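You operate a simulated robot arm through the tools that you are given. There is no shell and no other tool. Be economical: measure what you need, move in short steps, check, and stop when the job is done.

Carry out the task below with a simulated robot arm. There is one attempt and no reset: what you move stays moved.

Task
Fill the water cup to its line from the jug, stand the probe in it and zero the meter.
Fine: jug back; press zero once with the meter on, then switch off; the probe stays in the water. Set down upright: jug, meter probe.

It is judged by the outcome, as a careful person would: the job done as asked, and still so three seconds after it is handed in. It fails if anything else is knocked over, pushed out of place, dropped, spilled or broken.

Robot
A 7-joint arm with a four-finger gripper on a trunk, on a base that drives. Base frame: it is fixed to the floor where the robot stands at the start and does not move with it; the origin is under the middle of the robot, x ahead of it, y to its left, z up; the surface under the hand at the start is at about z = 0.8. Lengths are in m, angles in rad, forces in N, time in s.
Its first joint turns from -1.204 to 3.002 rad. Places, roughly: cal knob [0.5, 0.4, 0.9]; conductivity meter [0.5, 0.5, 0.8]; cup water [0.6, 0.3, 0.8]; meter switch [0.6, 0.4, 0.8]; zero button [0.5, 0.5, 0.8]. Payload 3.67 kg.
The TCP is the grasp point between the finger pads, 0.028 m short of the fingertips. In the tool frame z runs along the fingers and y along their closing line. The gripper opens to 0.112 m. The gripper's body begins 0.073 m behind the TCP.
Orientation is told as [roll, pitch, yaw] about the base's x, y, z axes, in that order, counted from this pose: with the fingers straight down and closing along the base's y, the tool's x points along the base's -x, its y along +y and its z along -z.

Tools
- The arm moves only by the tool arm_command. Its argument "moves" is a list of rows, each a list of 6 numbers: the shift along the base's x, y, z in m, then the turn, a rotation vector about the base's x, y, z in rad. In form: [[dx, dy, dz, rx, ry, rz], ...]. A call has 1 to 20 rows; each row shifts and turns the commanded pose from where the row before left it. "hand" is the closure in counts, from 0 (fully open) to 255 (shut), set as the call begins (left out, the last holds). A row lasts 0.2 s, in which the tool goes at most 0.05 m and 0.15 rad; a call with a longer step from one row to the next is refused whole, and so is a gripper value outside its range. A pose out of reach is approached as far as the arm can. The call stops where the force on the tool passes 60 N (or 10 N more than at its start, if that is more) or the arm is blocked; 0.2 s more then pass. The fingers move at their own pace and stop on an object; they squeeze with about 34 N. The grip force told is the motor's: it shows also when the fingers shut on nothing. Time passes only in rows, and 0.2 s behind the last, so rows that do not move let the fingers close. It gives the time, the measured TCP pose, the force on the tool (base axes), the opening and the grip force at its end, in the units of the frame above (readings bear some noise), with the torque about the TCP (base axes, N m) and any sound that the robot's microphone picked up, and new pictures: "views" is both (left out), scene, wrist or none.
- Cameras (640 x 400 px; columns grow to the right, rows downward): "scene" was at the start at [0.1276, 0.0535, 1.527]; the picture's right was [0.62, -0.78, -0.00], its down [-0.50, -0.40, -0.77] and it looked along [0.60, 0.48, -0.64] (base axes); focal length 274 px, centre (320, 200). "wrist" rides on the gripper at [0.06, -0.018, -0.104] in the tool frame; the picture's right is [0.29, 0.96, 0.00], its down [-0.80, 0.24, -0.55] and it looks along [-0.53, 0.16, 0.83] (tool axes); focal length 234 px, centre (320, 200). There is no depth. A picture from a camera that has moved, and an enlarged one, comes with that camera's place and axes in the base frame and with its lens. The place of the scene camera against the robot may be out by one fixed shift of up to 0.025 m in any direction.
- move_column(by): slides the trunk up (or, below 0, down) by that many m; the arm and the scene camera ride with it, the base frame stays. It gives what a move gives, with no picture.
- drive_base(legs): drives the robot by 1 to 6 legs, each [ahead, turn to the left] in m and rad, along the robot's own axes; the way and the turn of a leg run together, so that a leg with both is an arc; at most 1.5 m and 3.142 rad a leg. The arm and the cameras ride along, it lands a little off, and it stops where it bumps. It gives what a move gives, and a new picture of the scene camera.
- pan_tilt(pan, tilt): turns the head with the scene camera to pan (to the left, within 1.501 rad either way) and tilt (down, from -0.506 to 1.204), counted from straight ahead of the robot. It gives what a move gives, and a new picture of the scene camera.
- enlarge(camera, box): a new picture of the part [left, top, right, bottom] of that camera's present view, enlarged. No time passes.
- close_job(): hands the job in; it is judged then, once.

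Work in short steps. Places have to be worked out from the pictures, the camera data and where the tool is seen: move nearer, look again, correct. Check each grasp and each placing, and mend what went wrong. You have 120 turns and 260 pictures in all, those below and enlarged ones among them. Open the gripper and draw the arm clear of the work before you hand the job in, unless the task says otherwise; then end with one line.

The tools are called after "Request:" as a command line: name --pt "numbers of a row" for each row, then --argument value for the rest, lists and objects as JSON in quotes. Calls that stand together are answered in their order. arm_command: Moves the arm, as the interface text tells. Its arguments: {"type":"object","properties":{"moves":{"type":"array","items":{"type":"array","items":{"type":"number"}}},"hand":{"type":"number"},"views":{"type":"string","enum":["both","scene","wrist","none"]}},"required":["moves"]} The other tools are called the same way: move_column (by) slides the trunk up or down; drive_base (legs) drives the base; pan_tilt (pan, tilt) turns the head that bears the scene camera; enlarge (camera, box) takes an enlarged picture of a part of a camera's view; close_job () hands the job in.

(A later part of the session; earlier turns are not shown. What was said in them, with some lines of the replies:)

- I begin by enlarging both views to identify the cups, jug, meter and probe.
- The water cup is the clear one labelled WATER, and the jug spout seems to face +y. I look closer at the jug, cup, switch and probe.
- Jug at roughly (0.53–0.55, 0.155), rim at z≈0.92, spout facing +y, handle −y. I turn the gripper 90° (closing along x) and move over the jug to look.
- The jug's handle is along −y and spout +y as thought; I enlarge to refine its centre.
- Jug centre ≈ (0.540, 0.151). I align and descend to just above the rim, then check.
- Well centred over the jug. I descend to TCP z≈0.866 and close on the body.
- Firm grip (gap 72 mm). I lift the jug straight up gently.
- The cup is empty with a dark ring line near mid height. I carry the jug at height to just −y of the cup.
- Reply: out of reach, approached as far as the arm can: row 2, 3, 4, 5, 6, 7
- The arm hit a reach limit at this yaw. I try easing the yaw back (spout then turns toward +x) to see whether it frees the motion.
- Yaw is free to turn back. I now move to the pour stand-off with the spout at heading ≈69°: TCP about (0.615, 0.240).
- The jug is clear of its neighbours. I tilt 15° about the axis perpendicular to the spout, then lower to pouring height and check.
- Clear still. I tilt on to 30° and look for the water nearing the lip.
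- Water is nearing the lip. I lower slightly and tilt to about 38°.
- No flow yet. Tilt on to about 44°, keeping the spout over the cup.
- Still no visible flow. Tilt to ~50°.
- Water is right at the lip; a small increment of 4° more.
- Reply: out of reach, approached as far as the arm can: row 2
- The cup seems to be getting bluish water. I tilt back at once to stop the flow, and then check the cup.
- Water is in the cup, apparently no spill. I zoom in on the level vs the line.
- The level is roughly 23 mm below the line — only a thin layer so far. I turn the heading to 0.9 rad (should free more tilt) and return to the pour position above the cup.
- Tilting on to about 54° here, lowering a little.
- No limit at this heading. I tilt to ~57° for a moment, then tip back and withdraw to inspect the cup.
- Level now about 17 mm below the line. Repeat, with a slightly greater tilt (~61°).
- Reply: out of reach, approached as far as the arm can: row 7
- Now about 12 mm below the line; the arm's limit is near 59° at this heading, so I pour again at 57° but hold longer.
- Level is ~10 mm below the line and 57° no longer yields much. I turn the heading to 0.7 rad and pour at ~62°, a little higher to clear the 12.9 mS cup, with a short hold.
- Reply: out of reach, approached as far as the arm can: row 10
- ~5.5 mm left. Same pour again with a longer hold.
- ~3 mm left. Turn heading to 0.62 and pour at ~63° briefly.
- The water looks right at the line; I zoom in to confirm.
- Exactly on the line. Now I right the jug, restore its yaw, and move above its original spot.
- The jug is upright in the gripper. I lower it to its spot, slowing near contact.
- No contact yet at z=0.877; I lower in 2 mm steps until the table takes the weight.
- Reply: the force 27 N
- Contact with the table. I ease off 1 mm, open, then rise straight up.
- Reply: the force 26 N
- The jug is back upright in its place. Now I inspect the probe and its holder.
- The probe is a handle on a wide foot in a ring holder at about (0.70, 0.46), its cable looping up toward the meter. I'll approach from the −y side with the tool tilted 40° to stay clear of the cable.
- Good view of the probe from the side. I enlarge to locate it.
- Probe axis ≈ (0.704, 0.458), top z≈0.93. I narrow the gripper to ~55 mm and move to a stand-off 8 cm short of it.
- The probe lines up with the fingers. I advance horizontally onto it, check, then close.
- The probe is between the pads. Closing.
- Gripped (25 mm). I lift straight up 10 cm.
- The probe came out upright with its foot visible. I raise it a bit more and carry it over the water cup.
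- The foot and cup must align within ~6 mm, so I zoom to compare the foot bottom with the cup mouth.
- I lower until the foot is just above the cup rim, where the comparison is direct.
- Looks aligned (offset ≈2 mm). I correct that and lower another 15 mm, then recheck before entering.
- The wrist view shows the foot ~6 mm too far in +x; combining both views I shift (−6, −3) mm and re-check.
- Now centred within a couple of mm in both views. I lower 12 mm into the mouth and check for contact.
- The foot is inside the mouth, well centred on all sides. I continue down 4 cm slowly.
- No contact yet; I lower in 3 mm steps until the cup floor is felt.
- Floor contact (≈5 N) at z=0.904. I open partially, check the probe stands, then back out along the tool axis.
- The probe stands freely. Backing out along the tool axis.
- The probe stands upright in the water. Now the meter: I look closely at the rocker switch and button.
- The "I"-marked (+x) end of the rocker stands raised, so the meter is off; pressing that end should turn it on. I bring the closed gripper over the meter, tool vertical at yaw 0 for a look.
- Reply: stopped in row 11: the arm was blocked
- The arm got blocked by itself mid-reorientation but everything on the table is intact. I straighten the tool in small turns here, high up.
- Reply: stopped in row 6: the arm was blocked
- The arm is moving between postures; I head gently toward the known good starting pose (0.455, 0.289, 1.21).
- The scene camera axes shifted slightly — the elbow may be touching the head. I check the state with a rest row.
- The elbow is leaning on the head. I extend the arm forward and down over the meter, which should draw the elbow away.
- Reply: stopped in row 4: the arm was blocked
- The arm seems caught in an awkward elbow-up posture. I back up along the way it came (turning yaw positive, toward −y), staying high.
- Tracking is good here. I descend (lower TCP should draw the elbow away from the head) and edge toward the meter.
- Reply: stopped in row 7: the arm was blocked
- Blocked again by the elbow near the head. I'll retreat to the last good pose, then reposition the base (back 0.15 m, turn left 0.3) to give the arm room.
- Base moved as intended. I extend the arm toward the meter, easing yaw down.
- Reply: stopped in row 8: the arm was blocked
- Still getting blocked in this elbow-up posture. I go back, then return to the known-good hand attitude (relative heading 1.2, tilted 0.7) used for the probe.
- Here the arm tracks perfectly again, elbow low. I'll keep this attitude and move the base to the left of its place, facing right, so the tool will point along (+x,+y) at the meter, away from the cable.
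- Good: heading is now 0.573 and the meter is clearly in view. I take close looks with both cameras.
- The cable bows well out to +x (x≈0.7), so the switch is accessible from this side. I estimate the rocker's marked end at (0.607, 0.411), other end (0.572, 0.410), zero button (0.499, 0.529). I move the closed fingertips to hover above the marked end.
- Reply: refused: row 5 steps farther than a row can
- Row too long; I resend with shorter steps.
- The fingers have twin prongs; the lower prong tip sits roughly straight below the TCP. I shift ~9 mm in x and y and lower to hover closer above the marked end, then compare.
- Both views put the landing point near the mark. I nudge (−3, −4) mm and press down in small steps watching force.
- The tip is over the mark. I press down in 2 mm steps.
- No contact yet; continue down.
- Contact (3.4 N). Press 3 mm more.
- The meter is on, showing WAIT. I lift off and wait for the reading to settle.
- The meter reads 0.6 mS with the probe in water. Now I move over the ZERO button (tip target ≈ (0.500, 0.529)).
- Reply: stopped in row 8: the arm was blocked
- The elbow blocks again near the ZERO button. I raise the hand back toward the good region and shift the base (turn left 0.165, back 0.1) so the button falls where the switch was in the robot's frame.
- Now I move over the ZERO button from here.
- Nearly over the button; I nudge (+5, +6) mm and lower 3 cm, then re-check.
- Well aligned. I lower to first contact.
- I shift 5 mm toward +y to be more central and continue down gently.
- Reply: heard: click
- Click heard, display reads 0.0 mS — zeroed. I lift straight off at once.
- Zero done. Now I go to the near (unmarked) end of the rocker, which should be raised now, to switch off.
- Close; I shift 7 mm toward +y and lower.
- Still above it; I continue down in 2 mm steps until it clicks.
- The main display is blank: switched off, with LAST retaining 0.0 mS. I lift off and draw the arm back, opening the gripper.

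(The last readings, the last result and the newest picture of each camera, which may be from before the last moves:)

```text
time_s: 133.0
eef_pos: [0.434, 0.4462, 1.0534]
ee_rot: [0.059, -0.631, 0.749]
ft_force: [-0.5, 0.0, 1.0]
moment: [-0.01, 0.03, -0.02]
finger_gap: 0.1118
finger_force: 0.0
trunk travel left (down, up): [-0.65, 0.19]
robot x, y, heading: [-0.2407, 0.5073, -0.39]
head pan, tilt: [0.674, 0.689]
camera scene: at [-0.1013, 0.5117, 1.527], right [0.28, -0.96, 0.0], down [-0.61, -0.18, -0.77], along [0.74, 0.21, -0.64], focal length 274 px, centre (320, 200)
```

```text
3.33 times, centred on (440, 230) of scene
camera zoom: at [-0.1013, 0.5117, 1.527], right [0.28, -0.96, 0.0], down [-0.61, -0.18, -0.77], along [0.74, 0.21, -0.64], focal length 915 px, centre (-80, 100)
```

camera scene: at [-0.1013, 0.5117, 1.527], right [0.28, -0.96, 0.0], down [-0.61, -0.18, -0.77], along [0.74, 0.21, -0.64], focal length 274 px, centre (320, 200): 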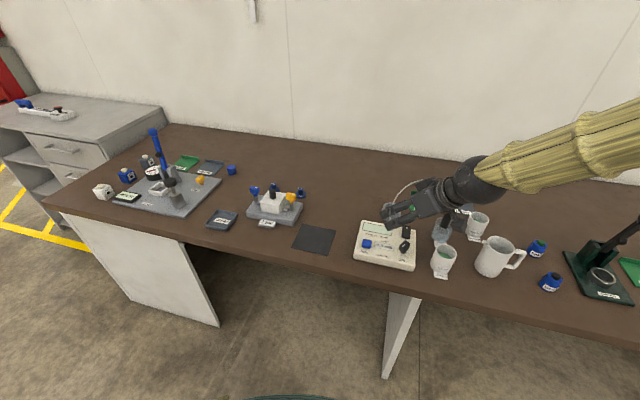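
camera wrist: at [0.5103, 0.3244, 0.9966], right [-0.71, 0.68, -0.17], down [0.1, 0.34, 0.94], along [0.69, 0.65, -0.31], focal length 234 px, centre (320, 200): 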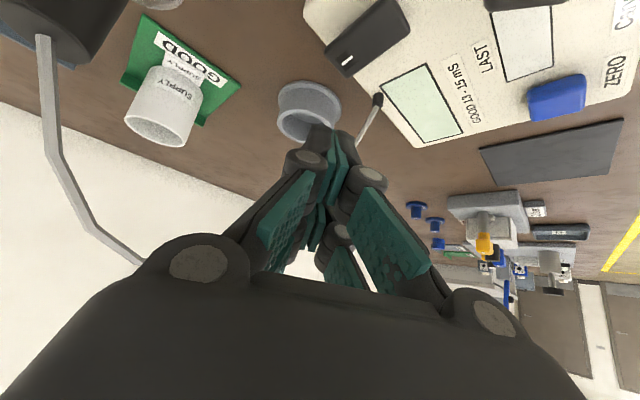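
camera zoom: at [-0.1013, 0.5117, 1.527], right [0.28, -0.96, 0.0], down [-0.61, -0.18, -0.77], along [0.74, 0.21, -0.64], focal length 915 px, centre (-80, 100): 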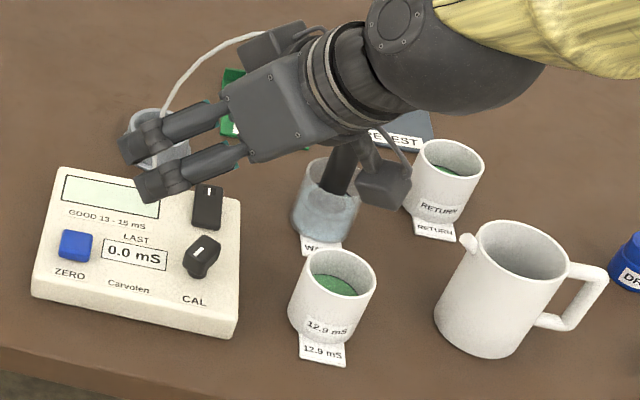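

Meter off, jug, probe and cups all in place. I raise the hand and back the base away to leave the work clear.

Request:
arm_command --pt "0 0 0.03 0 0 0" --pt "0 0 0.03 0 0 0" --pt "0 0 0 0 0 0" --views "none"

Request:
drive_base --legs '[[-0.3, 0]]'

Request:
enlarge --camera "scene" --box '[350, 140, 530, 260]'

```text
time_s: 133.8
eef_pos: [0.434, 0.4454, 1.1136]
ee_rot: [0.059, -0.633, 0.75]
ft_force: [1.1, -0.3, -0.7]
moment: [0.04, 0.0, 0.02]
finger_gap: 0.1121
finger_force: 0.0
trunk travel left (down, up): [-0.65, 0.19]
robot x, y, heading: [-0.2383, 0.5042, -0.392]
head pan, tilt: [0.674, 0.689]
```

```text
time_s: 135.9
eef_pos: [0.1532, 0.5575, 1.1161]
ee_rot: [0.058, -0.635, 0.74]
ft_force: [0.0, 0.7, 0.9]
moment: [-0.02, -0.02, 0.02]
finger_gap: 0.112
finger_force: 0.1
trunk travel left (down, up): [-0.65, 0.19]
robot x, y, heading: [-0.5169, 0.6238, -0.404]
head pan, tilt: [0.674, 0.689]
camera scene: at [-0.3831, 0.6289, 1.5271], right [0.27, -0.96, 0.0], down [-0.61, -0.17, -0.77], along [0.74, 0.21, -0.64], focal length 274 px, centre (320, 200)
```

scene: 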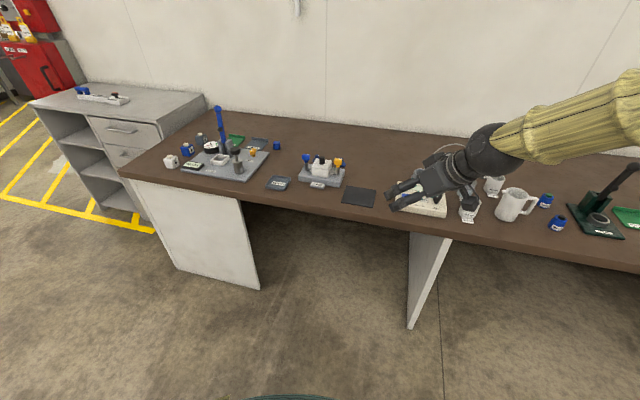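

```text
3.33 times, centred on (440, 200) of scene
camera zoom: at [-0.3831, 0.6289, 1.5271], right [0.27, -0.96, 0.0], down [-0.61, -0.17, -0.77], along [0.74, 0.21, -0.64], focal length 915 px, centre (-80, 200)
```

zoom: 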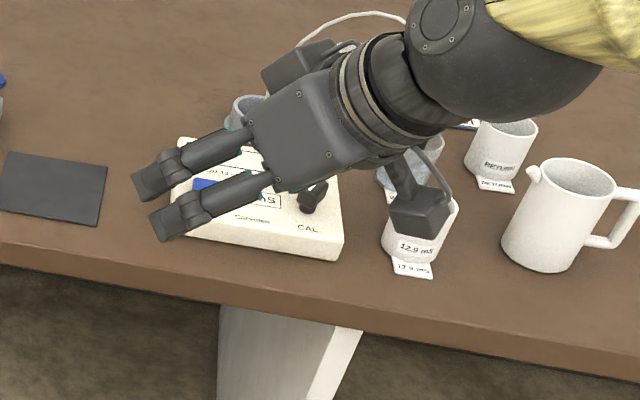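

The arm is clear with the gripper open and nothing on the table has been disturbed. I hand the job in.

Request:
close_job

```text
The job is handed in.
```

The water cup is filled to its line, the jug is back in its place, and the probe stands upright in the water. The meter was zeroed with one press (it read 0.0 mS) and then switched off.
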